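You operate a simulated robot arm through the tools that you are given. There is no shell and no other tool. Be economical: measure what you need, move in short steps, check, and stop when the job is done.

Carry out the task below with a simulated two-armed robot. There is one attempt and no reset: what you move stays moved.

Task
Pick up the yellow sign with one hand, pass it to the other hand and put it in the open bay under the cable table. Set down upright: yellow sign.
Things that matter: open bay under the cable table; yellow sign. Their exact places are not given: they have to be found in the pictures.

Only the result counts: the job must be done as asked and must still hold three seconds after the hand-in. Knocking over, shifting, dropping, spilling or breaking anything else fails it.

Robot
Two 6-joint arms with three-finger grippers on one trunk, on a base that drives. Base frame: it is fixed to the floor where the robot stands at the start and does not move with it; the origin is under the middle of the robot, x ahead of it, y to its left, z up; the surface under the hand at the start is at about z = 80. Lengths are in cm, angles in degrees, forces in N, time in s.
The left shoulder is at the start at [4, 14.7, 134.3], the right one opposite. With the tool pointing down near the work surface each hand reaches from about 32 to 54 cm from the robot's upright axis, wherever it stands, measured 20 degrees to its own side. Places, roughly: open bay under the cable table [40, 190, 40]. Payload 2.69 kg a hand.
Tool frame (each hand has its own): the origin (TCP) lies between the finger pads and is the grasp point; the fingertips stand 2.9 cm ahead of it; z points along the fingers, y is the line along which they close. Largest opening 12 cm; the body of the gripper starts 7.8 cm behind the TCP.
Orientation is told as [roll, pitch, yaw] about the base's x, y, z axes, in that order, counted from this pose: with the fingers straight down and closing along the base's y, the tool's x points along the base's -x, its y along +y and its z along -z.

Tools
- The arms move only by the tool move_arm. It takes "left_targets", "right_targets" or both (then of equal length, played together; a hand with none holds still); each is one flat list of numbers, 7 for each row, row after row: the shift along the tool's x, y, z in cm, then the turn, a rotation vector about the tool's x, y, z in degrees, then the opening, from 0 (shut) to 1 (fully open). In form: [tx, ty, tz, ax, ay, az, hand, tx, ty, tz, ax, ay, az, hand, ...]. A call has 1 to 8 rows; each row shifts and turns the commanded pose from where the row before left it, along the tool's axes as they then stand. Rows are played at 5 a second. More than 5 cm and 8.6 degrees between two rows, or a gripper value outside its range, and nothing of the call is played. A pose out of reach is approached as far as the arm can. The call stops where the force on the tool passes 40 N (or 10 N more than at its start, if that is more) or the arm is blocked; 0.2 s more then pass. Each finger halts on what it meets, pressing with about 38 N; the grip force reading is that of the motor and also rises with nothing between the fingers. The clock runs only during rows and for 0.2 s after the last one: add rows that do not move to give the fingers time. It gives the time, the measured TCP pose, the force on the tool (base axes), the opening and the grip force at its end, in the units of the frame above (readings bear some noise), with the torque about the TCP (base axes, N m) and any sound that the robot's microphone picked up, and new pictures: "views" is both (left out), scene, wrist or none (wrist: the cameras of the hands that moved).
- Cameras (640 x 400 px; columns grow to the right, rows downward): "scene" is now at [9.7, -0.49, 155.33]; the picture's right is [-0.07, -1.00, 0.00], its down [-0.76, 0.05, -0.65] and it looks along [0.65, -0.04, -0.76] (base axes); focal length 292 px, centre (320, 200). "left" rides on the left gripper at [6.3, 0, -10.4] in its tool frame; the picture's right is [0.00, 1.00, 0.00], its down [-0.83, 0.00, -0.56] and it looks along [-0.56, 0.00, 0.83] (tool axes); focal length 275 px, centre (320, 200). "right" rides on the right gripper at [6.3, 0, -10.4] in its tool frame; the picture's right is [0.00, 1.00, 0.00], its down [-0.83, 0.00, -0.56] and it looks along [-0.56, 0.00, 0.83] (tool axes); focal length 275 px, centre (320, 200).
- slide_trunk(by): slides the trunk up (or, below 0, down) by that many cm; the arms and the scene camera ride with it, the base frame stays. It gives what a move gives, with no picture.
- drive_base(legs): drives the robot by 1 to 6 legs, each [ahead, turn to the left] in cm and degrees, along the robot's own axes; the way and the turn of a leg run together, so that a leg with both is an arc; at most 150 cm and 180 degrees a leg. The arms and the cameras ride along, it lands a little off, and it stops where it bumps. It gives what a move gives, and a new picture of the scene camera.
- head_to(pan, tilt): turns the head with the scene camera to pan (to the left, within 86 degrees either way) and tilt (down, from -29 to 69), counted from straight ahead of the robot. It gives what a move gives, and a new picture of the scene camera.
- pixel_to_xyz(camera, pixels): for up to 12 pixels [column, row] of the newest picture of that camera ("zoom" is the newest enlarged one), the place [x, y, z] in the base frame of the surface seen there, good to about 0.2 cm. No time passes.
- zoom(camera, box): a new picture of the part [left, top, right, bottom] of that camera's present view, enlarged. No time passes.
- close_job(): hands the job in; it is judged then, once.

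Go step by step. Measure first, check grasps and placings, and put right what went wrong. The budget is 80 turns and 260 pictures, counting those below and the enlarged ones. Unless the task says otherwise, let go and move clear before handing in, and close with one line.

The tools are called after "Emit:" as name(argument=value, ...) on one line, values as JSON. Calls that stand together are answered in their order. move_arm: Moves the arms, as the interface text tells. Its arguments: {"type":"object","properties":{"left_targets":{"type":"array"},"right_targets":{"type":"array"},"views":{"type":"string","enum":["both","scene","wrist","none"]}},"required":[]} The other tools are called the same way: slide_trunk (by) slides the trunk up or down; drive_base (legs) drives the base; head_to (pan, tilt) turns the head that bears the scene camera; pixel_to_xyz (camera, pixels) gives the place of the surface under pixels of a picture; zoom (camera, box) takes an enlarged picture of a part of a camera's view; close_job () hands the job in.

At the start:

```text
clock: 0.0
left_eef_pos: [48.27, 24.78, 99.65]
left_tcp_rot: [0.0, 0.0, 0.0]
left_force: [0.3, 0.5, -1.0]
left_moment: [0.02, 0.01, -0.01]
left_grip_width: 11.98
left_gripper_force: 0.0
right_eef_pos: [49.47, -22.32, 99.63]
right_tcp_rot: [0.0, 0.0, 0.1]
right_force: [0.5, -0.1, 0.6]
right_moment: [-0.02, -0.02, 0.0]
right_grip_width: 12.0
right_gripper_force: 0.1
trunk travel left (down, up): [-46.9, 2.8]
robot x, y, heading: [-0.08, 0.03, 0.2]
head pan, tilt: [-3.8, 49.5]
```

scene: 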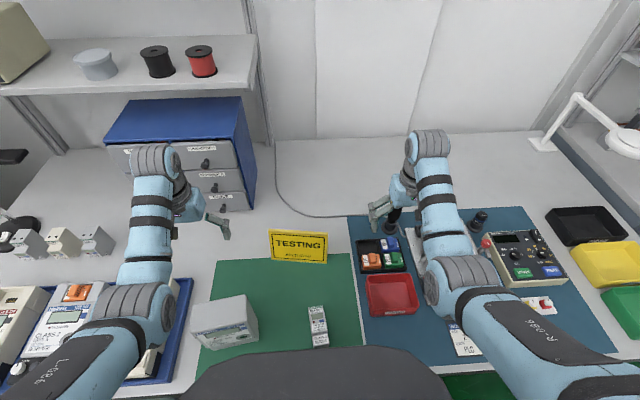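
right: 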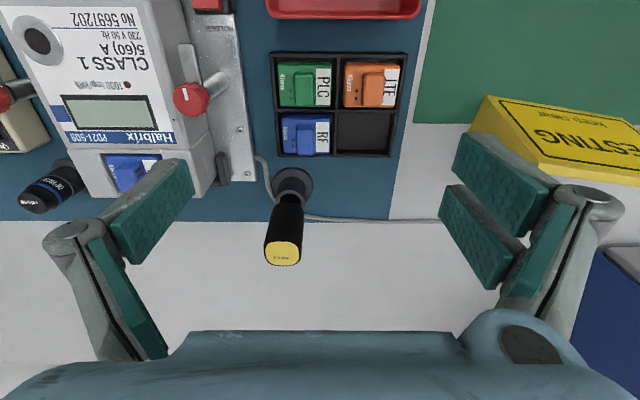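
left: 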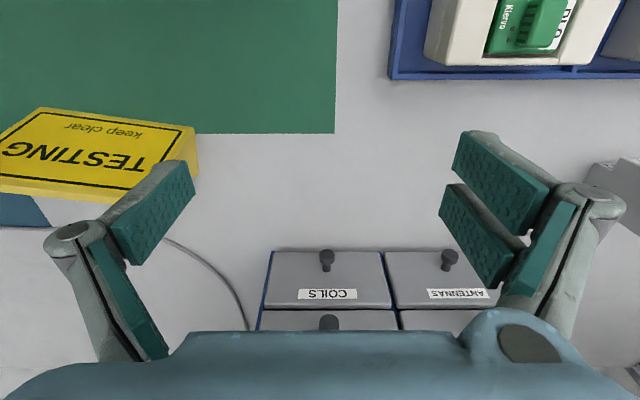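

The yellow sign stands at about (298,246) in the scene picture, between the two hands. I measure it and enlarge it.

Emit:
zoom(camera="scene", box=[240, 200, 360, 280])

Emit:
pixel_to_xyz(camera="scene", pixels=[[271, 231], [326, 235], [272, 257], [325, 262], [298, 245], [298, 233], [300, 270], [298, 226], [266, 245], [335, 245]])

Emit:
pixel_to_xyz(camera="left", pixels=[[40, 110], [190, 128], [196, 165], [180, 185], [5, 185], [100, 150], [100, 197]])

```text
5.00 times, centred on (300, 240) of scene
```

zoom: 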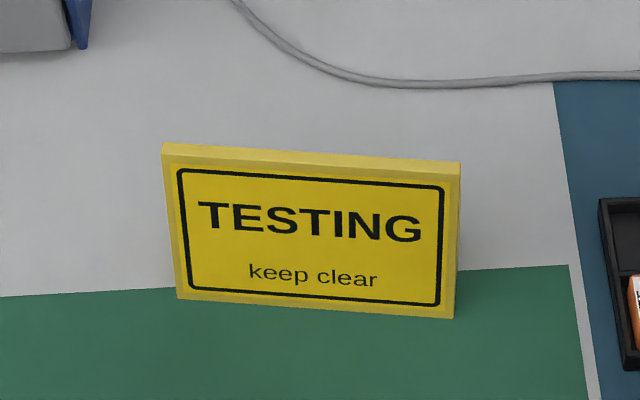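

```text
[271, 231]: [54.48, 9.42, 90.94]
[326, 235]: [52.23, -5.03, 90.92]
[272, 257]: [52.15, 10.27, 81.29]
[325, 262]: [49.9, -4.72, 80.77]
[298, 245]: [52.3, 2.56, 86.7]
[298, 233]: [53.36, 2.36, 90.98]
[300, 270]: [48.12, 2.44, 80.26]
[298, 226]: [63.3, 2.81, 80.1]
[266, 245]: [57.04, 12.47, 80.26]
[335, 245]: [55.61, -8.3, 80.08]
```

```text
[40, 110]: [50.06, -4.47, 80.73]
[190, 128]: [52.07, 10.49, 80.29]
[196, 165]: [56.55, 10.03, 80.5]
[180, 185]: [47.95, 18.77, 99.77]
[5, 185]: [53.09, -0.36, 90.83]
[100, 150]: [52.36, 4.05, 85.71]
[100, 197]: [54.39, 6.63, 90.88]
```

The sign is a wedge 15 wide, 11 high, front face leaning back, turned about -8° in yaw. Next I look left toward the cable table before choosing the grasps.

Emit:
head_to(pan=80, tilt=35)

```text
clock: 1.6
left_eef_pos: [48.25, 24.8, 99.61]
left_tcp_rot: [0.0, 0.0, -0.1]
left_force: [-0.1, -0.2, -0.1]
left_moment: [-0.03, 0.01, -0.02]
left_grip_width: 11.98
left_gripper_force: 0.0
right_eef_pos: [49.37, -22.27, 99.67]
right_tcp_rot: [0.0, 0.1, 0.1]
right_force: [-1.7, 0.2, 0.6]
right_moment: [-0.01, -0.03, -0.01]
right_grip_width: 11.97
right_gripper_force: 0.0
trunk travel left (down, up): [-46.9, 2.8]
robot x, y, heading: [0.33, -0.14, -0.2]
head pan, tilt: [80.0, 35.0]
```

scene: 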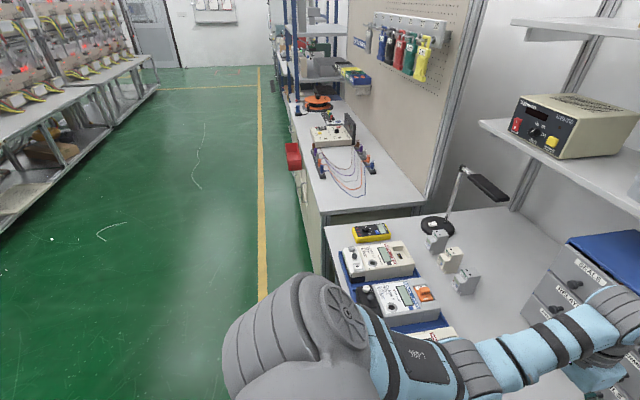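

The table with the cables is at about (345,170), its front toward the aisle. I measure it and enlarge it.

Emit:
pixel_to_xyz(camera="scene", pixels=[[322, 213], [424, 204], [300, 120], [340, 170], [293, 155], [328, 226], [310, 220], [300, 180], [262, 250], [262, 100], [420, 280], [350, 210]])

Emit:
zoom(camera="scene", box=[250, 60, 410, 260])

```text
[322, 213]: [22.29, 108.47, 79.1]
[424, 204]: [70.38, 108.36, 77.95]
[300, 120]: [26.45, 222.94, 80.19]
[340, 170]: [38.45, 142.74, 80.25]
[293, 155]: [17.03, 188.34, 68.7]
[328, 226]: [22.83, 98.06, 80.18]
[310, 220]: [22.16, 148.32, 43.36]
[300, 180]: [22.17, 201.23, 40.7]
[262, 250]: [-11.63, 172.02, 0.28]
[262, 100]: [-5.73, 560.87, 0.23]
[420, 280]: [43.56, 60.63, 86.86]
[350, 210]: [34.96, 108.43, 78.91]
```

```text
2.00 times, centred on (330, 160) of scene
```

zoom: 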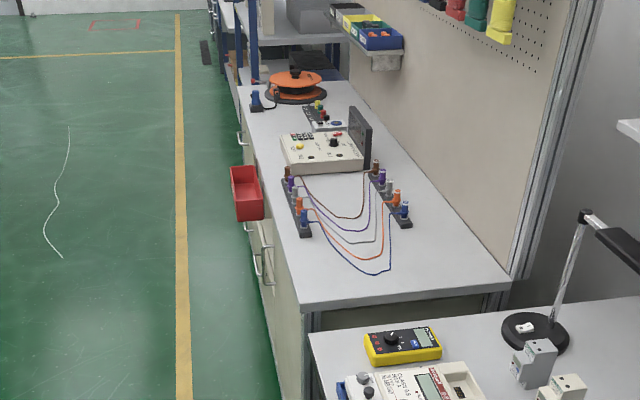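

I still need the sign's thickness profile, so I enlarge both wrist views of it.

Emit:
zoom(camera="left", box=[0, 90, 220, 230])

Emit:
zoom(camera="right", box=[440, 70, 640, 200])

Emit:
pixel_to_xyz(camera="right", pixels=[[486, 98], [476, 118], [505, 130], [600, 165], [600, 180], [545, 165], [548, 174], [630, 176], [630, 184], [484, 107], [472, 132]])

Emit:
pixel_to_xyz(camera="left", pixels=[[193, 130], [198, 170], [194, 150], [192, 140], [90, 192], [90, 200], [30, 185], [30, 194], [125, 190]])

```text
2.86 times, centred on (110, 160) of left
```

zoom: 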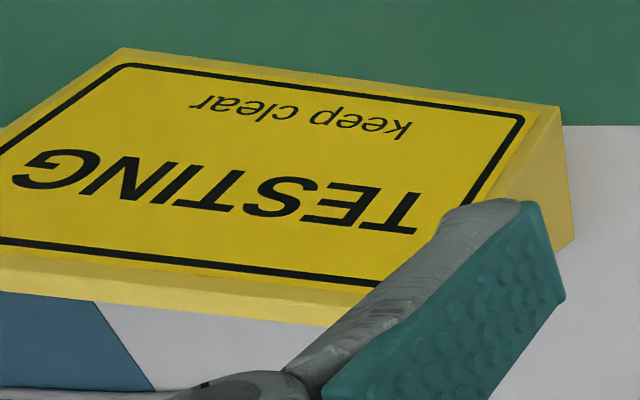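

```text
3.08 times, centred on (540, 135) of right
```

zoom: 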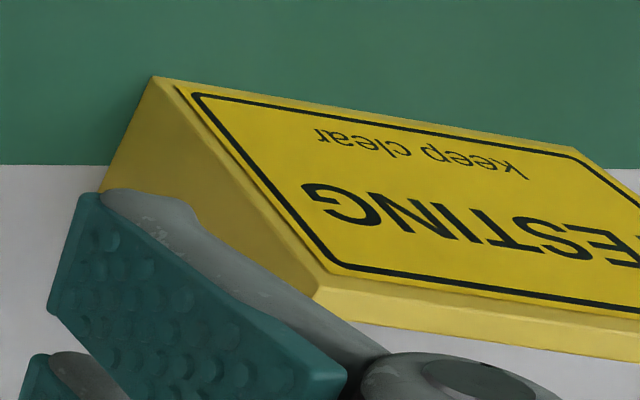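

```text
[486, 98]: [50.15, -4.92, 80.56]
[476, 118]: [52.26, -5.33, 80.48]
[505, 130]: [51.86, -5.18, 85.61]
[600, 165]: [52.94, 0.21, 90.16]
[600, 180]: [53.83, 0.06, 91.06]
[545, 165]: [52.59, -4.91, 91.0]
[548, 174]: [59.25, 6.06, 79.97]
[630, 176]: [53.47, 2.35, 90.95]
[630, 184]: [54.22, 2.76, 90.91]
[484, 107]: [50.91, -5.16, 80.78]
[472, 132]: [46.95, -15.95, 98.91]
```

```text
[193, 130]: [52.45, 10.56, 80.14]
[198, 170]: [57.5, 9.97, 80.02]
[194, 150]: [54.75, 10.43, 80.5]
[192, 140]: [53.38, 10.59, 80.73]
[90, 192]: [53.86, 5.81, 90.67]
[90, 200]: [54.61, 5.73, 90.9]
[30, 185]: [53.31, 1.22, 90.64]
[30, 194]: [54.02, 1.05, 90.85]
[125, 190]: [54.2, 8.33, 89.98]
```

The sign is a symmetric wedge: base about 5.3 thick, top about 1.3, centre about (53.8, 2.3), top at z 91. I bring the right hand over it, slightly right of centre, and start turning it so that it closes across the thickness.

Emit:
move_arm(right_targets=[-0.85, 4.6, 0, 0, 0, 0, 1, -0.85, 4.6, 0, 0, 0, 0, 1, -0.85, 4.6, 0, 0, 0, 0, 1, -0.85, 4.6, 0, 0, 0, 0, 1, -0.85, 4.6, 0, 0, 0, 0, 1, 0, 0, 0, 0, 0, -8.2, 1, 0, 0, 0, 0, 0, -8.2, 1, 0, 0, 0, 0, 0, -8.2, 1], views="none")

Emit:
move_arm(right_targets=[0, 0, 0, 0, 0, -8.2, 1, 0, 0, 0, 0, 0, -8.2, 1, 0, 0, 0, 0, 0, -8.2, 1, 0, 0, 0, 0, 0, -8.2, 1, 0, 0, 0, 0, 0, -8.2, 1, 0, 0, 0, 0, 0, -8.2, 1, 0, 0, 0, 0, 0, -8.1, 1, 0, 0, 0, 0, 0, 0, 1], views="both")

Emit:
head_to(pan=0, tilt=50)

```text
clock: 3.4
left_eef_pos: [48.24, 24.86, 99.54]
left_tcp_rot: [0.0, 0.0, 0.1]
left_force: [0.1, 0.1, -0.3]
left_moment: [-0.03, 0.01, -0.02]
left_grip_width: 12.0
left_gripper_force: 0.1
right_eef_pos: [52.15, -1.27, 99.86]
right_tcp_rot: [0.0, 0.0, 24.8]
right_force: [-0.1, 0.5, -1.1]
right_moment: [0.0, -0.02, -0.01]
right_grip_width: 11.99
right_gripper_force: 0.0
right hand out of reach, approached as far as the arm can: row 5
trunk travel left (down, up): [-46.9, 2.8]
robot x, y, heading: [-0.13, -0.11, -0.1]
head pan, tilt: [80.0, 35.0]
```

```text
clock: 5.2
left_eef_pos: [48.29, 24.91, 99.61]
left_tcp_rot: [0.0, 0.1, 0.0]
left_force: [0.3, -0.1, 0.8]
left_moment: [0.01, -0.01, 0.01]
left_grip_width: 11.96
left_gripper_force: 0.1
right_eef_pos: [51.92, -1.34, 99.71]
right_tcp_rot: [0.0, -0.1, 82.1]
right_force: [0.2, -0.3, 0.0]
right_moment: [0.02, 0.0, -0.04]
right_grip_width: 12.01
right_gripper_force: 0.1
trunk travel left (down, up): [-46.9, 2.8]
robot x, y, heading: [-0.0, -0.15, 0.1]
head pan, tilt: [80.0, 35.0]
```

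scene: 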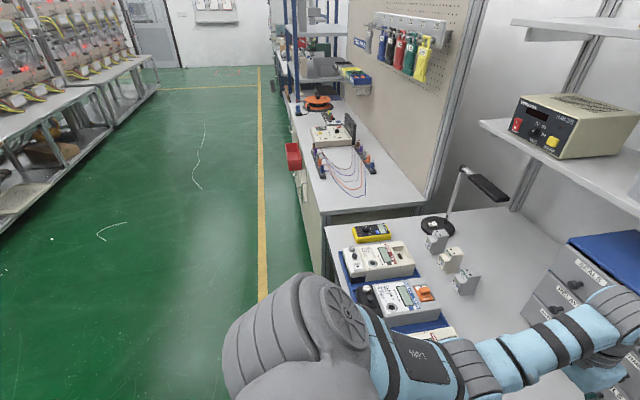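
right: 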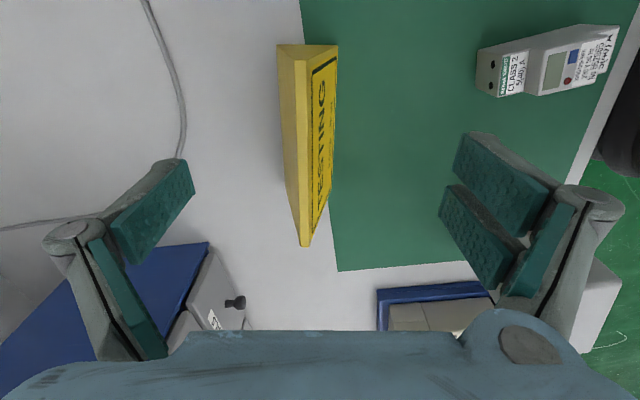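

```text
clock: 6.7
left_eef_pos: [48.3, 24.76, 99.52]
left_tcp_rot: [-0.1, 0.0, 0.1]
left_force: [0.3, 0.4, -0.1]
left_moment: [0.01, 0.0, 0.0]
left_grip_width: 12.0
left_gripper_force: 0.0
right_eef_pos: [52.06, -1.36, 99.7]
right_tcp_rot: [-0.1, -0.1, 82.0]
right_force: [0.1, -0.1, 0.1]
right_moment: [-0.03, 0.03, 0.02]
right_grip_width: 12.01
right_gripper_force: 0.0
trunk travel left (down, up): [-46.9, 2.8]
robot x, y, heading: [0.09, -0.03, -0.1]
head pan, tilt: [0.0, 50.0]
```

scene: 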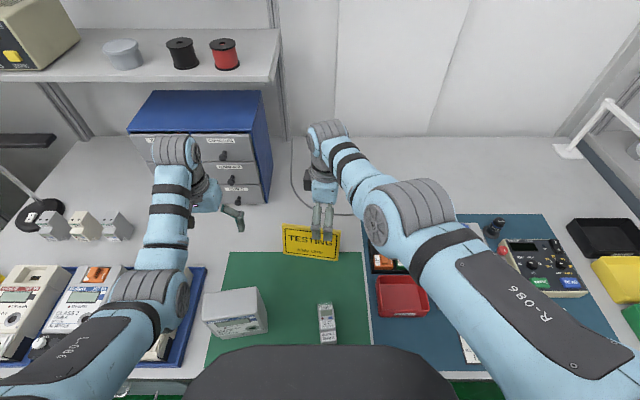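

The right hand stops at the edge of its reach, (52, -1.35). Lowering the trunk brings the shoulders nearer, so I first raise the left hand clear and then lower the trunk by 6.

Emit:
move_arm(left_targets=[2, 0, -4, 0, 0, 0, 1, 2, 0, -4, 0, 0, 0, 1, 2, 0, -4, 0, 0, 0, 1], views="none")

Emit:
slide_trunk(by=-6)

Emit:
move_arm(right_targets=[-1.1, -0.6, 0, 0, 0, 0, 1, -1.2, -0.6, 0, 0, 0, 0, 1, 0, 0, 0, 0, 0, 0, 1], views="both")

```text
clock: 7.5
left_eef_pos: [51.45, 25.66, 104.11]
left_tcp_rot: [0.1, 0.0, 0.0]
left_force: [-0.4, 0.1, -0.4]
left_moment: [-0.01, 0.03, 0.03]
left_grip_width: 12.0
left_gripper_force: 0.1
left hand out of reach, approached as far as the arm can: row 1, 2, 3
right_eef_pos: [52.28, -1.36, 99.7]
right_tcp_rot: [-0.1, 0.0, 82.0]
right_force: [-0.4, 0.1, -0.3]
right_moment: [0.02, 0.01, -0.02]
right_grip_width: 11.99
right_gripper_force: 0.0
trunk travel left (down, up): [-46.9, 2.8]
robot x, y, heading: [-0.15, -0.13, 0.1]
head pan, tilt: [0.0, 50.0]
```

```text
clock: 8.5
left_eef_pos: [51.54, 25.62, 98.2]
left_tcp_rot: [0.0, 0.0, 0.1]
left_force: [-0.3, 0.0, 0.5]
left_moment: [-0.02, 0.01, -0.03]
left_grip_width: 12.0
left_gripper_force: 0.1
right_eef_pos: [52.06, -1.22, 93.67]
right_tcp_rot: [-0.1, -0.1, 82.0]
right_force: [-0.1, 0.0, -0.2]
right_moment: [-0.01, -0.01, -0.02]
right_grip_width: 12.0
right_gripper_force: 0.0
trunk travel left (down, up): [-40.9, 8.8]
robot x, y, heading: [-0.03, 0.14, 0.1]
head pan, tilt: [0.0, 50.0]
```

```text
clock: 9.3
left_eef_pos: [51.6, 25.56, 98.18]
left_tcp_rot: [0.1, 0.0, 0.0]
left_force: [-0.6, -0.8, 0.2]
left_moment: [-0.01, -0.04, 0.02]
left_grip_width: 12.02
left_gripper_force: 0.1
right_eef_pos: [51.69, -0.57, 94.08]
right_tcp_rot: [-0.1, 0.0, 82.1]
right_force: [0.4, 0.0, 0.4]
right_moment: [0.0, 0.01, -0.02]
right_grip_width: 12.02
right_gripper_force: 0.1
right hand out of reach, approached as far as the arm can: row 1, 2
trunk travel left (down, up): [-40.9, 8.8]
robot x, y, heading: [0.05, 0.17, -0.1]
head pan, tilt: [0.0, 50.0]
```

scene: 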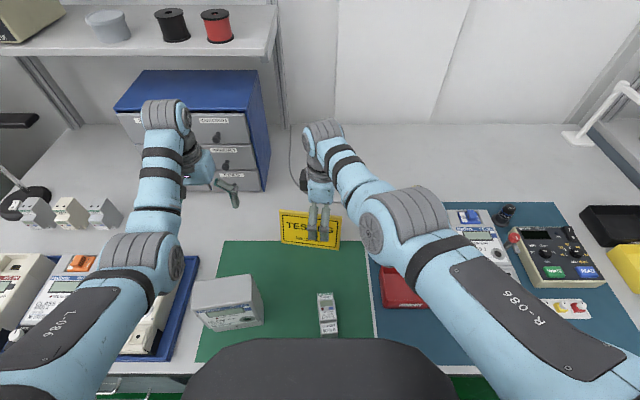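
right: 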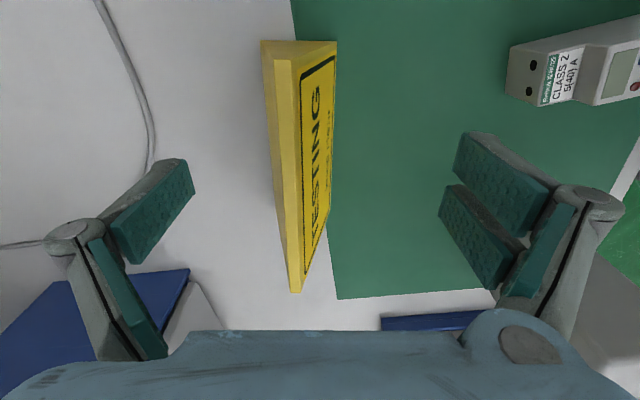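

The right hand is still short, because the trunk carries the arm in the same pose. I try reaching lower and ahead with the arm itself; the fingers straddle the sign widely, so this is safe.

Emit:
move_arm(right_targets=[0, 0, 1.5, 0, 0, 0, 1, 0, 0, 1.5, 0, 0, 0, 1, -0.5, -0.8, 0, 0, 0, 0, 1, -0.5, -0.8, 0, 0, 0, 0, 1, 0, 0, 0, 0, 0, 0, 1], views="wrist")

Emit:
pixel_to_xyz(camera="scene", pixels=[[190, 372], [160, 360], [240, 320], [225, 320]])

```text
clock: 10.5
left_eef_pos: [51.57, 25.6, 98.23]
left_tcp_rot: [0.0, -0.1, 0.1]
left_force: [-0.6, -0.3, 0.2]
left_moment: [-0.01, -0.01, -0.03]
left_grip_width: 12.0
left_gripper_force: 0.0
right_eef_pos: [51.16, -1.19, 91.09]
right_tcp_rot: [-0.1, 0.1, 82.0]
right_force: [-0.2, 1.1, -0.2]
right_moment: [0.0, 0.02, 0.03]
right_grip_width: 12.0
right_gripper_force: 0.0
right hand out of reach, approached as far as the arm can: row 1, 2, 3, 4
trunk travel left (down, up): [-40.9, 8.8]
robot x, y, heading: [-0.17, 0.04, -0.2]
head pan, tilt: [0.0, 50.0]
```

right: 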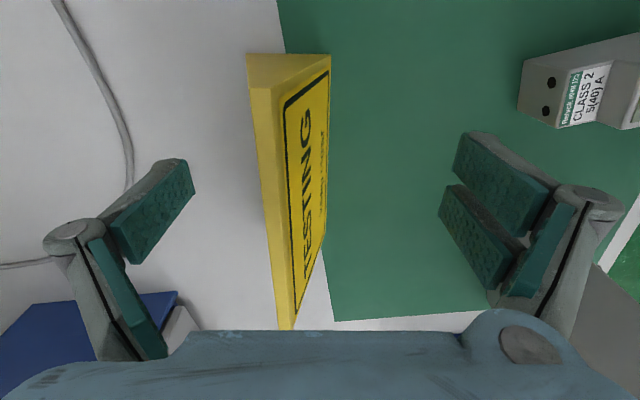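

```text
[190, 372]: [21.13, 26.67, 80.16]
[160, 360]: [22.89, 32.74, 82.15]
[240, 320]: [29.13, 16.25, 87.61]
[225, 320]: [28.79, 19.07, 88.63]
```

The reach gets no better lower down, so I will turn the robot 14° left, which puts the sign more to the right hand's own side. I raise the trunk first so the fingertips clear the sign.

Emit:
slide_trunk(by=6)

Emit:
drive_base(legs=[[0, 14]])

```text
clock: 11.5
left_eef_pos: [51.55, 25.59, 104.2]
left_tcp_rot: [0.0, 0.0, 0.0]
left_force: [0.6, 0.9, -0.3]
left_moment: [-0.01, -0.01, 0.04]
left_grip_width: 12.02
left_gripper_force: 0.1
right_eef_pos: [51.2, -1.12, 97.07]
right_tcp_rot: [0.0, 0.0, 82.0]
right_force: [0.2, 1.0, 0.2]
right_moment: [0.06, 0.0, 0.0]
right_grip_width: 12.01
right_gripper_force: 0.0
trunk travel left (down, up): [-46.9, 2.8]
robot x, y, heading: [-0.08, -0.27, 0.0]
head pan, tilt: [0.0, 50.0]
```

```text
clock: 12.9
left_eef_pos: [42.64, 37.1, 104.59]
left_tcp_rot: [0.0, -0.4, 14.2]
left_force: [0.9, -1.3, -0.7]
left_moment: [-0.01, 0.02, -0.05]
left_grip_width: 11.99
left_gripper_force: 0.0
right_eef_pos: [48.68, 11.1, 97.67]
right_tcp_rot: [-0.6, -0.2, 96.0]
right_force: [0.1, -0.7, 0.6]
right_moment: [0.02, 0.03, -0.01]
right_grip_width: 12.0
right_gripper_force: 0.1
trunk travel left (down, up): [-46.9, 2.8]
robot x, y, heading: [-0.31, -0.02, 13.8]
head pan, tilt: [0.0, 50.0]
stopped in leg 1: the robot was blocked; the commanded pose is now the measured one
```

scene: 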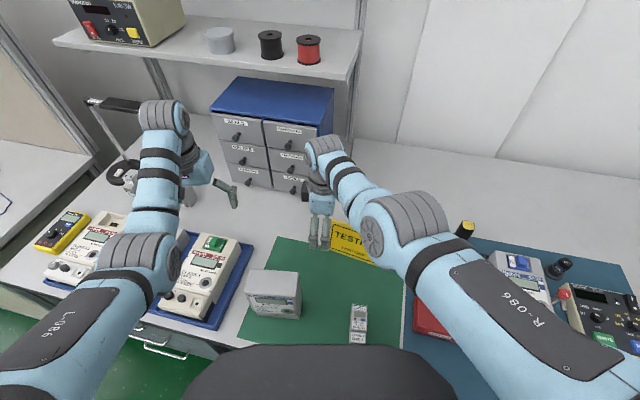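

The turn reached 13.8° but reports a block. I check whether the right wrist touches the drawer cabinet near (310,170).

Emit:
zoom(camera="scene", box=[200, 70, 400, 270])

Emit:
pixel_to_xyz(camera="scene", pixels=[[312, 150], [312, 165], [318, 190], [325, 145], [300, 190], [312, 135], [330, 110], [178, 110], [145, 140], [125, 100], [318, 122]])

```text
2.00 times, centred on (300, 170) of scene
```

zoom: 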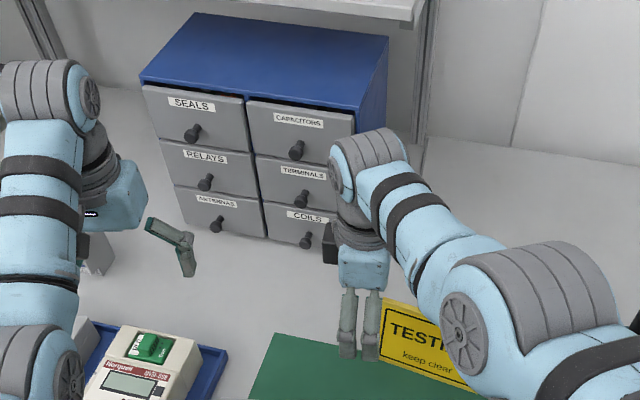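

```text
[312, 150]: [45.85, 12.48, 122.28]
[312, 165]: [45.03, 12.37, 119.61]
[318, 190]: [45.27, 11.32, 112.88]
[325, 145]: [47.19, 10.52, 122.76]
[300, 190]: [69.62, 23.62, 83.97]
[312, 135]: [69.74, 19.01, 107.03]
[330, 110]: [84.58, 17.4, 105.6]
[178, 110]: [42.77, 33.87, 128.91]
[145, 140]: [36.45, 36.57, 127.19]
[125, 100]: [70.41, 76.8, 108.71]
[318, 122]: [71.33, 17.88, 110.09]
```

Nothing touches the cabinet (it is at x 70, the wrist at x 46), so the base corner probably met the table. I back off 1.5° to free it.

Emit:
drive_base(legs=[[0, -1.5]])

```text
clock: 13.7
left_eef_pos: [43.77, 36.71, 104.42]
left_tcp_rot: [-0.3, -0.3, 12.6]
left_force: [0.3, 0.7, -0.2]
left_moment: [0.0, 0.01, 0.02]
left_grip_width: 11.98
left_gripper_force: 0.1
right_eef_pos: [49.21, 10.55, 97.46]
right_tcp_rot: [-0.4, 0.1, 94.7]
right_force: [0.1, -0.8, -0.5]
right_moment: [0.0, -0.02, 0.01]
right_grip_width: 12.0
right_gripper_force: 0.0
trunk travel left (down, up): [-46.9, 2.8]
robot x, y, heading: [-0.61, -0.04, 12.7]
head pan, tilt: [0.0, 50.0]
```

scene: 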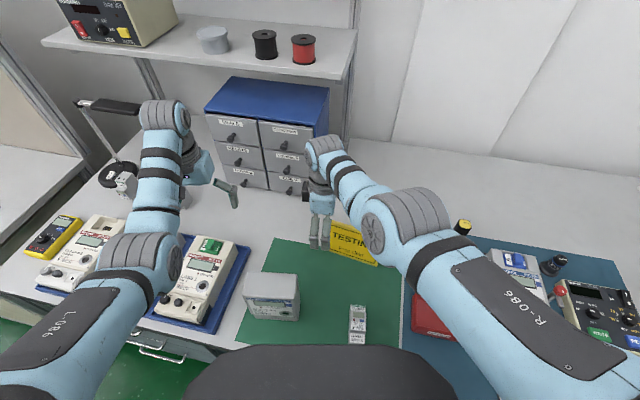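

The base is free now. I move the right hand back over the sign's middle and turn it square to the sign.

Emit:
move_arm(right_targets=[3.36, -1.2, 0, 0, 0, 0, 1, 3.36, -1.2, 0, 0, 0, 0, 1, 3.36, -1.2, 0, 0, 0, 0, 1, 0, 0, 0, 0, 0, 6.6, 1, 0, 0, 0, 0, 0, 6.6, 1, 0, 0, 0, 0, 0, 0, 1], views="both")

```text
clock: 15.1
left_eef_pos: [43.77, 36.54, 104.45]
left_tcp_rot: [-0.3, -0.4, 12.7]
left_force: [-0.1, 0.2, 0.1]
left_moment: [-0.02, 0.0, 0.0]
left_grip_width: 11.97
left_gripper_force: 0.0
right_eef_pos: [54.51, 1.01, 97.24]
right_tcp_rot: [-0.4, 0.1, 81.4]
right_force: [0.7, -0.3, 0.3]
right_moment: [0.01, 0.0, 0.03]
right_grip_width: 12.0
right_gripper_force: 0.1
right hand out of reach, approached as far as the arm can: row 1, 3
trunk travel left (down, up): [-46.9, 2.8]
robot x, y, heading: [-0.43, -0.14, 12.6]
head pan, tilt: [0.0, 50.0]
```

scene: 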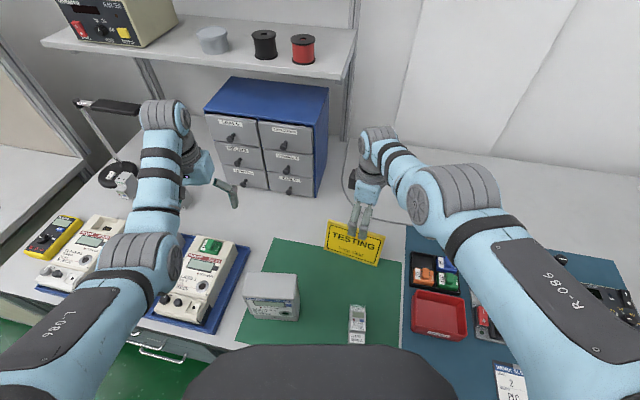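
right: 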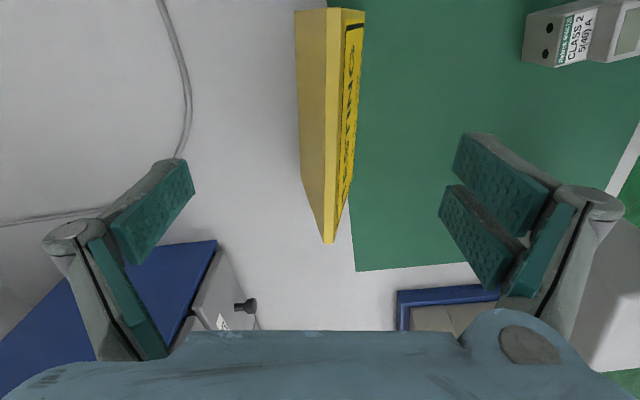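

The hand is at (54.5, 1.0) with reach to spare. I measure the sign's top edges in the wrist view to centre on it.

Emit:
pixel_to_xyz(camera="right", pixels=[[330, 120], [340, 120], [329, 60], [341, 60], [328, 200], [335, 200], [300, 100], [296, 60], [303, 150], [360, 60]])

Emit:
pixel_to_xyz(camera="scene", pixels=[[329, 222], [384, 238], [327, 247], [377, 264]])

Emit:
zoom(camera="right", box=[260, 0, 400, 250])

```text
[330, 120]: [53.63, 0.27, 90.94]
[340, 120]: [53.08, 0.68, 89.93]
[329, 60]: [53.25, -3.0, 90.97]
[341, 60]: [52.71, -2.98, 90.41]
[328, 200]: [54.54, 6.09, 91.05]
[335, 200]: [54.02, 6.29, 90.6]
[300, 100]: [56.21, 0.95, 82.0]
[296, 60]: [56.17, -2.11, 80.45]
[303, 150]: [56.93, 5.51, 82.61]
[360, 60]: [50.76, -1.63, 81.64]
```

```text
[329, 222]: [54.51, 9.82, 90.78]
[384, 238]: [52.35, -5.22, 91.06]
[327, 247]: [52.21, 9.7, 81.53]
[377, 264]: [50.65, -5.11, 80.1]
```

```text
1.60 times, centred on (330, 125) of right
```

zoom: 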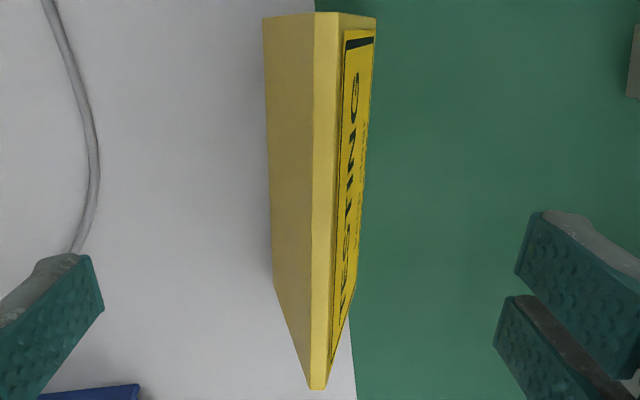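

The sign has not moved; its mid-plane at y = 1 is x ≈ 53.55. I nudge the hand there and check what lies under the left hand before lowering the trunk.

Emit:
move_arm(right_targets=[-0.15, 0.93, 0, 0, 0, 0, 1, 0, 0, 0, 0, 0, 0, 1], views="none")

Emit:
pixel_to_xyz(camera="scene", pixels=[[230, 195], [212, 245], [200, 262], [185, 300], [222, 242], [195, 190], [233, 206], [217, 182], [170, 240]])

Emit:
zoom(camera="left", box=[0, 0, 640, 400])

```text
clock: 15.7
left_eef_pos: [43.75, 36.58, 104.45]
left_tcp_rot: [0.0, -0.4, 12.7]
left_force: [0.9, -0.3, 0.1]
left_moment: [-0.01, -0.03, 0.0]
left_grip_width: 11.98
left_gripper_force: 0.2
right_eef_pos: [54.08, 1.6, 97.24]
right_tcp_rot: [-0.4, 0.1, 81.6]
right_force: [-1.3, 0.7, 0.0]
right_moment: [-0.01, -0.02, -0.01]
right_grip_width: 12.02
right_gripper_force: 0.0
right hand out of reach, approached as far as the arm can: row 1
trunk travel left (down, up): [-46.9, 2.8]
robot x, y, heading: [-0.23, -0.02, 12.5]
head pan, tilt: [0.0, 50.0]
```

```text
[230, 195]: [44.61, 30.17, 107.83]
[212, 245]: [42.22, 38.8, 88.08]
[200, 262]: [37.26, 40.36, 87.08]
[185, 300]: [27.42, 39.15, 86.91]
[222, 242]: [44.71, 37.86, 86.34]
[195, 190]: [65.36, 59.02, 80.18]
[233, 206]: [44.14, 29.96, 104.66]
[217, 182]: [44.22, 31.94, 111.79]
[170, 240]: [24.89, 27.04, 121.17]
```

```text
1.00 times, centred on (320, 200) of left (not enlarged: the box is as wide or as high as the picture)
```

zoom: 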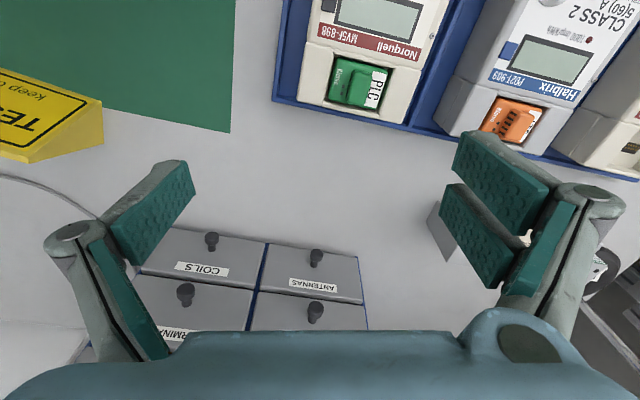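

The meters below the left hand top out at z 88 and its tips will stop at about 91.5, so lowering is safe. I lower the trunk by 10.

Emit:
slide_trunk(by=-10)

Emit:
move_arm(right_targets=[0, 0.45, 0, 0, 0, 0, 1, 0, 0, 0, 0, 0, 0, 1], views="both")

```text
clock: 17.0
left_eef_pos: [43.8, 36.41, 94.32]
left_tcp_rot: [-0.1, -0.4, 12.7]
left_force: [0.1, -0.5, -0.8]
left_moment: [-0.02, -0.01, -0.01]
left_grip_width: 11.99
left_gripper_force: 0.1
right_eef_pos: [54.17, 1.34, 87.1]
right_tcp_rot: [-0.4, 0.0, 81.4]
right_force: [-0.2, -0.3, 0.5]
right_moment: [0.02, -0.01, -0.03]
right_grip_width: 12.0
right_gripper_force: 0.0
trunk travel left (down, up): [-36.9, 12.8]
robot x, y, heading: [-0.37, 0.39, 12.6]
head pan, tilt: [0.0, 50.0]
```

```text
clock: 17.6
left_eef_pos: [43.84, 36.42, 94.42]
left_tcp_rot: [0.0, -0.3, 12.7]
left_force: [0.4, -0.7, 0.3]
left_moment: [-0.02, 0.01, -0.02]
left_grip_width: 12.02
left_gripper_force: 0.0
right_eef_pos: [54.0, 1.64, 86.96]
right_tcp_rot: [-0.2, 0.2, 81.5]
right_force: [-0.8, 0.8, -0.6]
right_moment: [-0.01, -0.01, -0.02]
right_grip_width: 12.01
right_gripper_force: 0.1
right hand out of reach, approached as far as the arm can: row 1
trunk travel left (down, up): [-36.9, 12.8]
robot x, y, heading: [-0.1, -0.08, 12.4]
head pan, tilt: [0.0, 50.0]
```

scene: 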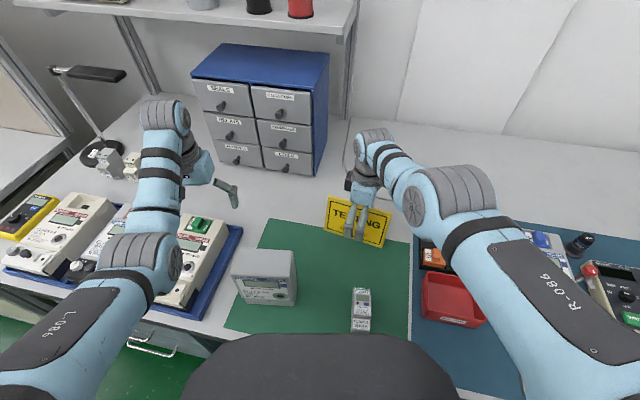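
right: 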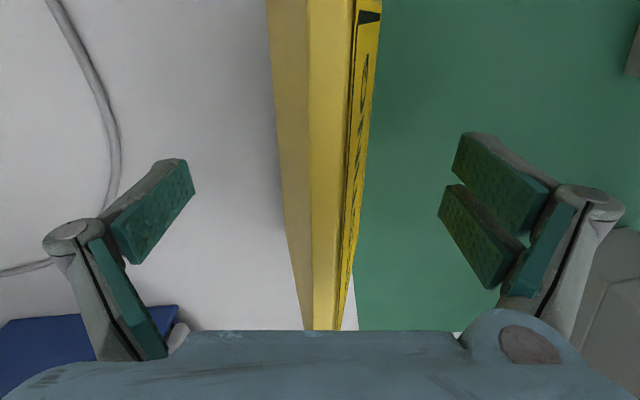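

The wedge runs between the pads, nearly centred at column ~328. I close the right hand.

Emit:
move_arm(right_targets=[0, 0, 0, 0, 0, 0, 0.5, 0, 0, 0, 0, 0, 0, 0.2, 0, 0, 0, 0, 0, 0, 0, 0, 0, 0, 0, 0, 0, 0, 0, 0, 0, 0, 0, 0, 0], views="both")

```text
clock: 18.8
left_eef_pos: [43.89, 36.49, 94.43]
left_tcp_rot: [-0.1, -0.4, 12.6]
left_force: [0.1, 0.3, -0.3]
left_moment: [0.01, -0.03, -0.03]
left_grip_width: 11.98
left_gripper_force: 0.0
right_eef_pos: [54.02, 1.51, 87.07]
right_tcp_rot: [-0.3, -0.1, 81.5]
right_force: [0.4, 0.8, 1.2]
right_moment: [-0.01, -0.05, -0.02]
right_grip_width: 3.88
right_gripper_force: 37.8
trunk travel left (down, up): [-36.9, 12.8]
robot x, y, heading: [-0.55, -0.36, 12.4]
head pan, tilt: [0.0, 50.0]
```

scene: 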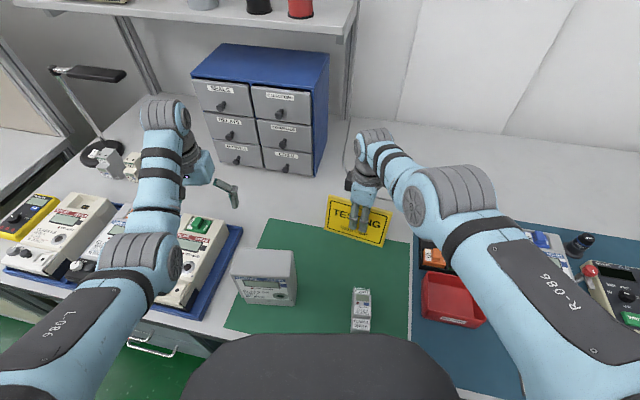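
right: 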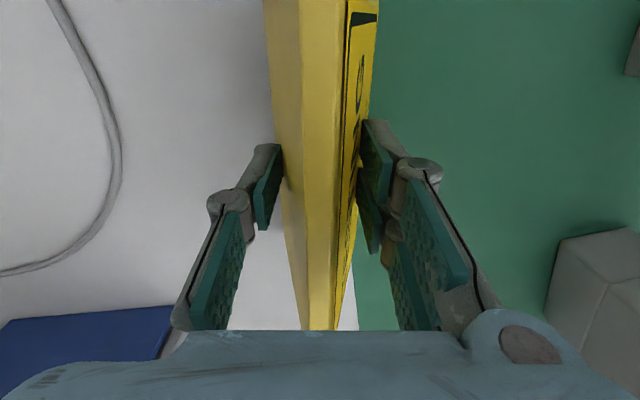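

The fingers stopped at 3.88 with 37.8 N, so the sign is held. I lift it with the trunk.

Emit:
slide_trunk(by=3)

Emit:
slide_trunk(by=9)

Emit:
move_arm(right_targets=[0, 0, 0, 0, 0, 0, 0], views="both")

```text
clock: 19.6
left_eef_pos: [43.78, 36.23, 97.51]
left_tcp_rot: [-0.1, -0.4, 12.8]
left_force: [0.0, 0.1, 0.3]
left_moment: [-0.02, 0.02, -0.04]
left_grip_width: 12.02
left_gripper_force: 0.1
right_eef_pos: [54.02, 1.52, 90.14]
right_tcp_rot: [-0.1, 0.0, 81.5]
right_force: [-0.3, 0.4, -1.0]
right_moment: [-0.02, 0.01, 0.01]
right_grip_width: 3.83
right_gripper_force: 38.0
trunk travel left (down, up): [-39.9, 9.8]
robot x, y, heading: [-0.15, 0.24, 12.4]
head pan, tilt: [0.0, 50.0]
```

```text
clock: 20.8
left_eef_pos: [43.81, 36.24, 106.61]
left_tcp_rot: [-0.1, -0.4, 12.7]
left_force: [-0.1, 0.3, -0.1]
left_moment: [-0.03, 0.01, -0.03]
left_grip_width: 12.04
left_gripper_force: 0.1
right_eef_pos: [53.77, 1.38, 99.05]
right_tcp_rot: [-0.3, 0.1, 81.6]
right_force: [0.5, -0.2, -1.6]
right_moment: [0.01, 0.01, 0.0]
right_grip_width: 3.87
right_gripper_force: 38.2
trunk travel left (down, up): [-48.9, 0.8]
robot x, y, heading: [-0.55, -0.16, 12.4]
head pan, tilt: [0.0, 50.0]
```

```text
clock: 21.2
left_eef_pos: [43.87, 36.35, 106.5]
left_tcp_rot: [-0.2, -0.4, 12.8]
left_force: [0.2, 0.3, 0.1]
left_moment: [0.02, -0.01, -0.01]
left_grip_width: 11.99
left_gripper_force: 0.0
right_eef_pos: [53.9, 1.65, 98.99]
right_tcp_rot: [-0.2, 0.1, 81.5]
right_force: [0.7, 1.2, -1.0]
right_moment: [0.01, -0.01, -0.04]
right_grip_width: 3.87
right_gripper_force: 38.1
trunk travel left (down, up): [-48.9, 0.8]
robot x, y, heading: [0.25, -0.33, 12.4]
head pan, tilt: [0.0, 50.0]
```

scene: 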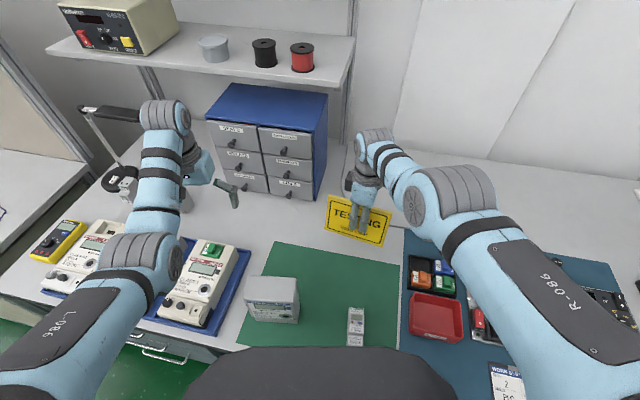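
right: 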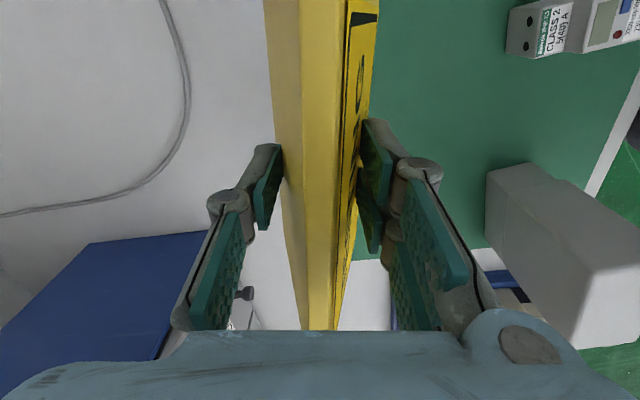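

The sign is held and lifted clear (its bottom at about z 92). I back away from the bench, turn left along the aisle and go part of the way.

Emit:
drive_base(legs=[[-55, 0], [0, 77.6]])

Emit:
head_to(pan=-40, tilt=30)

```text
clock: 27.7
left_eef_pos: [-79.76, 39.34, 106.27]
left_tcp_rot: [0.0, 0.0, 90.3]
left_force: [0.1, 0.4, -0.5]
left_moment: [0.0, -0.03, 0.02]
left_grip_width: 11.99
left_gripper_force: 0.1
right_eef_pos: [-43.66, 41.68, 98.68]
right_tcp_rot: [0.1, 0.1, 159.3]
right_force: [0.1, 0.4, -1.3]
right_moment: [0.0, -0.01, 0.04]
right_grip_width: 3.86
right_gripper_force: 37.7
trunk travel left (down, up): [-48.9, 0.8]
robot x, y, heading: [-53.85, -12.32, 90.3]
head pan, tilt: [0.0, 50.0]
```

scene: 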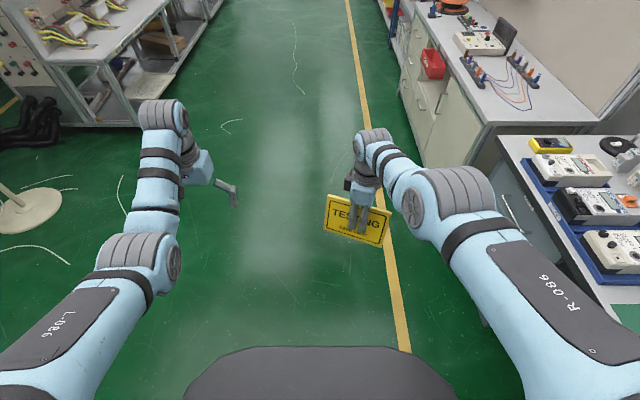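

```text
clock: 28.8
left_eef_pos: [-79.84, 39.18, 106.21]
left_tcp_rot: [0.0, 0.0, 90.4]
left_force: [1.4, 0.0, 0.4]
left_moment: [0.05, -0.04, 0.04]
left_grip_width: 12.02
left_gripper_force: 0.0
right_eef_pos: [-43.8, 41.67, 98.6]
right_tcp_rot: [0.1, 0.2, 159.3]
right_force: [0.1, 0.1, -0.9]
right_moment: [0.03, 0.0, 0.01]
right_grip_width: 3.85
right_gripper_force: 37.8
trunk travel left (down, up): [-48.9, 0.8]
robot x, y, heading: [-53.84, -11.75, 90.3]
head pan, tilt: [-40.0, 30.0]
```

scene: 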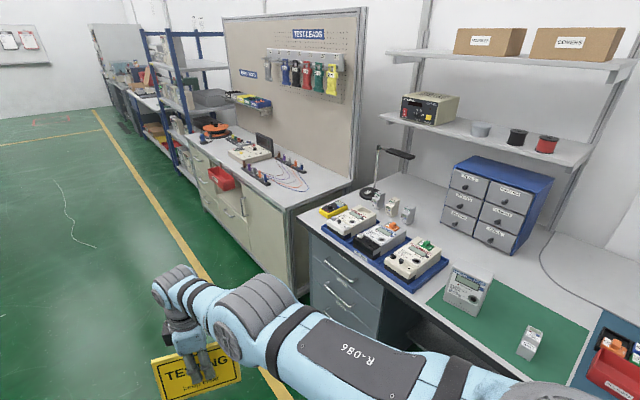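

The sign rides securely. I drive on to y ≈ 190 and turn to face the cable table.

Emit:
drive_base(legs=[[101, 0], [101, 0], [0, -90]])

Emit:
head_to(pan=0, tilt=50)

```text
clock: 42.7
left_eef_pos: [-1.06, 216.08, 106.18]
left_tcp_rot: [0.0, 0.0, -0.2]
left_force: [-0.2, -0.4, 1.0]
left_moment: [-0.03, -0.01, 0.01]
left_grip_width: 11.99
left_gripper_force: 0.0
right_eef_pos: [0.97, 179.87, 98.62]
right_tcp_rot: [0.1, 0.1, 68.5]
right_force: [-1.0, -0.9, -1.3]
right_moment: [-0.02, 0.0, 0.01]
right_grip_width: 3.83
right_gripper_force: 38.1
trunk travel left (down, up): [-48.9, 0.8]
robot x, y, heading: [-52.7, 190.48, -0.3]
head pan, tilt: [-40.0, 30.0]
```

scene: 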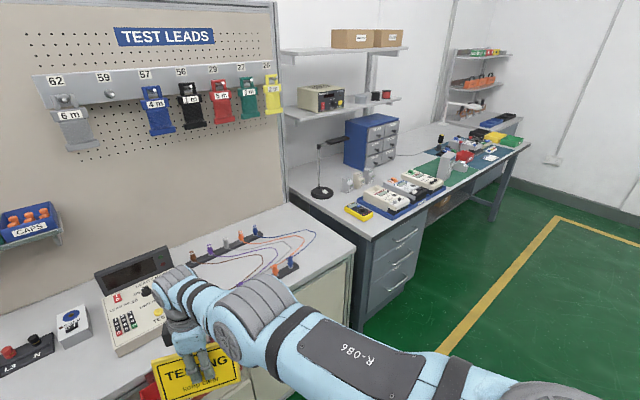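

```text
clock: 43.8
left_eef_pos: [-1.07, 215.91, 106.09]
left_tcp_rot: [-0.1, -0.1, -0.1]
left_force: [0.3, 0.0, -0.5]
left_moment: [0.01, 0.03, 0.01]
left_grip_width: 12.0
left_gripper_force: 0.1
right_eef_pos: [0.89, 179.79, 98.63]
right_tcp_rot: [0.2, 0.0, 68.6]
right_force: [-0.3, 0.5, -2.5]
right_moment: [-0.03, 0.0, -0.02]
right_grip_width: 3.82
right_gripper_force: 38.0
trunk travel left (down, up): [-48.9, 0.8]
robot x, y, heading: [-53.41, 190.49, -0.6]
head pan, tilt: [0.0, 50.0]
```

scene: 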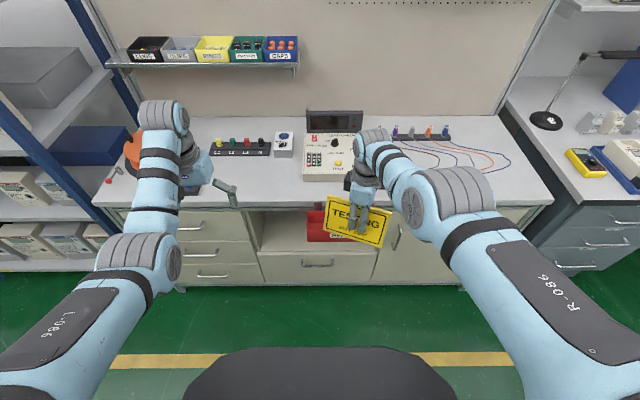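

The bay opens at about (290,235), with a red bin in its right part at (325,228). I measure and enlarge.

Emit:
pixel_to_xyz(camera="scene", pixels=[[262, 215], [262, 248], [300, 245], [290, 225], [310, 220], [309, 240], [318, 255], [255, 230], [285, 250], [210, 250], [395, 235], [380, 270]])

Emit:
zoom(camera="scene", box=[230, 190, 430, 290])

```text
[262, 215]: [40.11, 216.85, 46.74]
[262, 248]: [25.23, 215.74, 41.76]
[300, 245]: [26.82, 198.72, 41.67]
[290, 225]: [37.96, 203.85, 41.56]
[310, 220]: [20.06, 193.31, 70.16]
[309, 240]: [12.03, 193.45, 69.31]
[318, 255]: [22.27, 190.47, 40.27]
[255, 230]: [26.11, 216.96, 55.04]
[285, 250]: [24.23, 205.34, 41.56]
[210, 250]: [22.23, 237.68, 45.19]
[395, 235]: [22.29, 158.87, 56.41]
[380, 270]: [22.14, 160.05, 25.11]
```

```text
3.20 times, centred on (330, 240) of scene
```

zoom: 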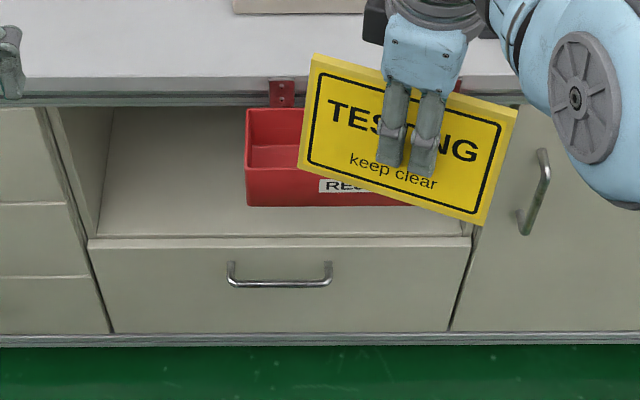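

The bay floor is z 41.6, front edge x 22.5, y 163 to 217, with a red bin hanging across y ~178–193.5 at the front. So the sign should go in at y ≈ 205, held edge-on by the left hand with horizontal fingers. I start arranging both hands for the handover in front of the robot.

Emit:
move_arm(left_targets=[4.1, -2.5, 2.3, 0, 0, 0, 1, 4.1, -2.5, 2.3, 0, 0, 0, 1, 4.1, -2.5, 2.3, 0, 0, 0, 1, 0, 0, 0, 0, 0, 8.5, 1, 0, 0, 0, 0, 0, 8.5, 1, 0, 0, 0, 0, 0, 8.5, 1, 0, 0, 0, 0, 0, 8.5, 1, 0, 0, 0, 0, 0, 8.5, 1], right_targets=[-1.92, 3.04, 0, 0, 0, 0, 0, -1.92, 3.04, 0, 0, 0, 0, 0, -1.92, 3.04, 0, 0, 0, 0, 0, 0, 0, 0, 0, 0, -8.3, 0, 0, 0, 0, 0, 0, -8.3, 0, 0, 0, 0, 0, 0, -8.3, 0, 0, 0, 0, 0, 0, -8.3, 0, 0, 0, 0, 0, 0, -8.3, 0], views="both")

```text
refused: row 1 steps farther than a row can; nothing moved
```

The left step was a bit over 5 cm, so I use smaller steps.

Emit:
move_arm(left_targets=[3.1, -1.9, 1.75, 0, 0, 0, 1, 3.1, -1.9, 1.75, 0, 0, 0, 1, 3.1, -1.9, 1.75, 0, 0, 0, 1, 3.1, -1.9, 1.75, 0, 0, 0, 1, 0, 0, 0, 0, 0, 8.5, 1, 0, 0, 0, 0, 0, 8.5, 1, 0, 0, 0, 0, 0, 8.5, 1, 0, 0, 0, 0, 0, 8.5, 1], right_targets=[-1.92, 3.04, 0, 0, 0, 0, 0, -1.92, 3.04, 0, 0, 0, 0, 0, -1.92, 3.04, 0, 0, 0, 0, 0, 0, 0, 0, 0, 0, -8.3, 0, 0, 0, 0, 0, 0, -8.3, 0, 0, 0, 0, 0, 0, -8.3, 0, 0, 0, 0, 0, 0, -8.3, 0, 0, 0, 0, 0, 0, -8.3, 0], views="scene")

```text
clock: 45.6
left_eef_pos: [-11.11, 208.44, 96.51]
left_tcp_rot: [0.0, 0.0, -34.3]
left_force: [-0.3, -0.7, -0.3]
left_moment: [0.02, -0.01, 0.01]
left_grip_width: 12.01
left_gripper_force: 0.1
left hand out of reach, approached as far as the arm can: row 1, 2, 3
right_eef_pos: [-2.52, 189.41, 97.8]
right_tcp_rot: [0.3, 0.0, 110.3]
right_force: [-0.2, -0.2, -1.0]
right_moment: [-0.01, -0.02, 0.0]
right_grip_width: 3.81
right_gripper_force: 38.0
right hand out of reach, approached as far as the arm can: row 1, 2, 3
trunk travel left (down, up): [-48.9, 0.8]
robot x, y, heading: [-52.56, 190.45, -0.5]
head pan, tilt: [0.0, 50.0]
```

scene: 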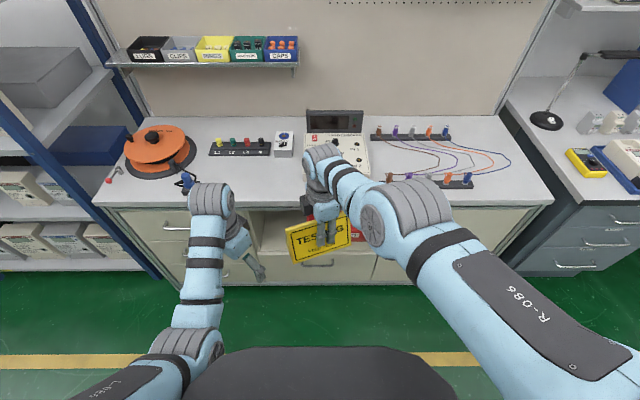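

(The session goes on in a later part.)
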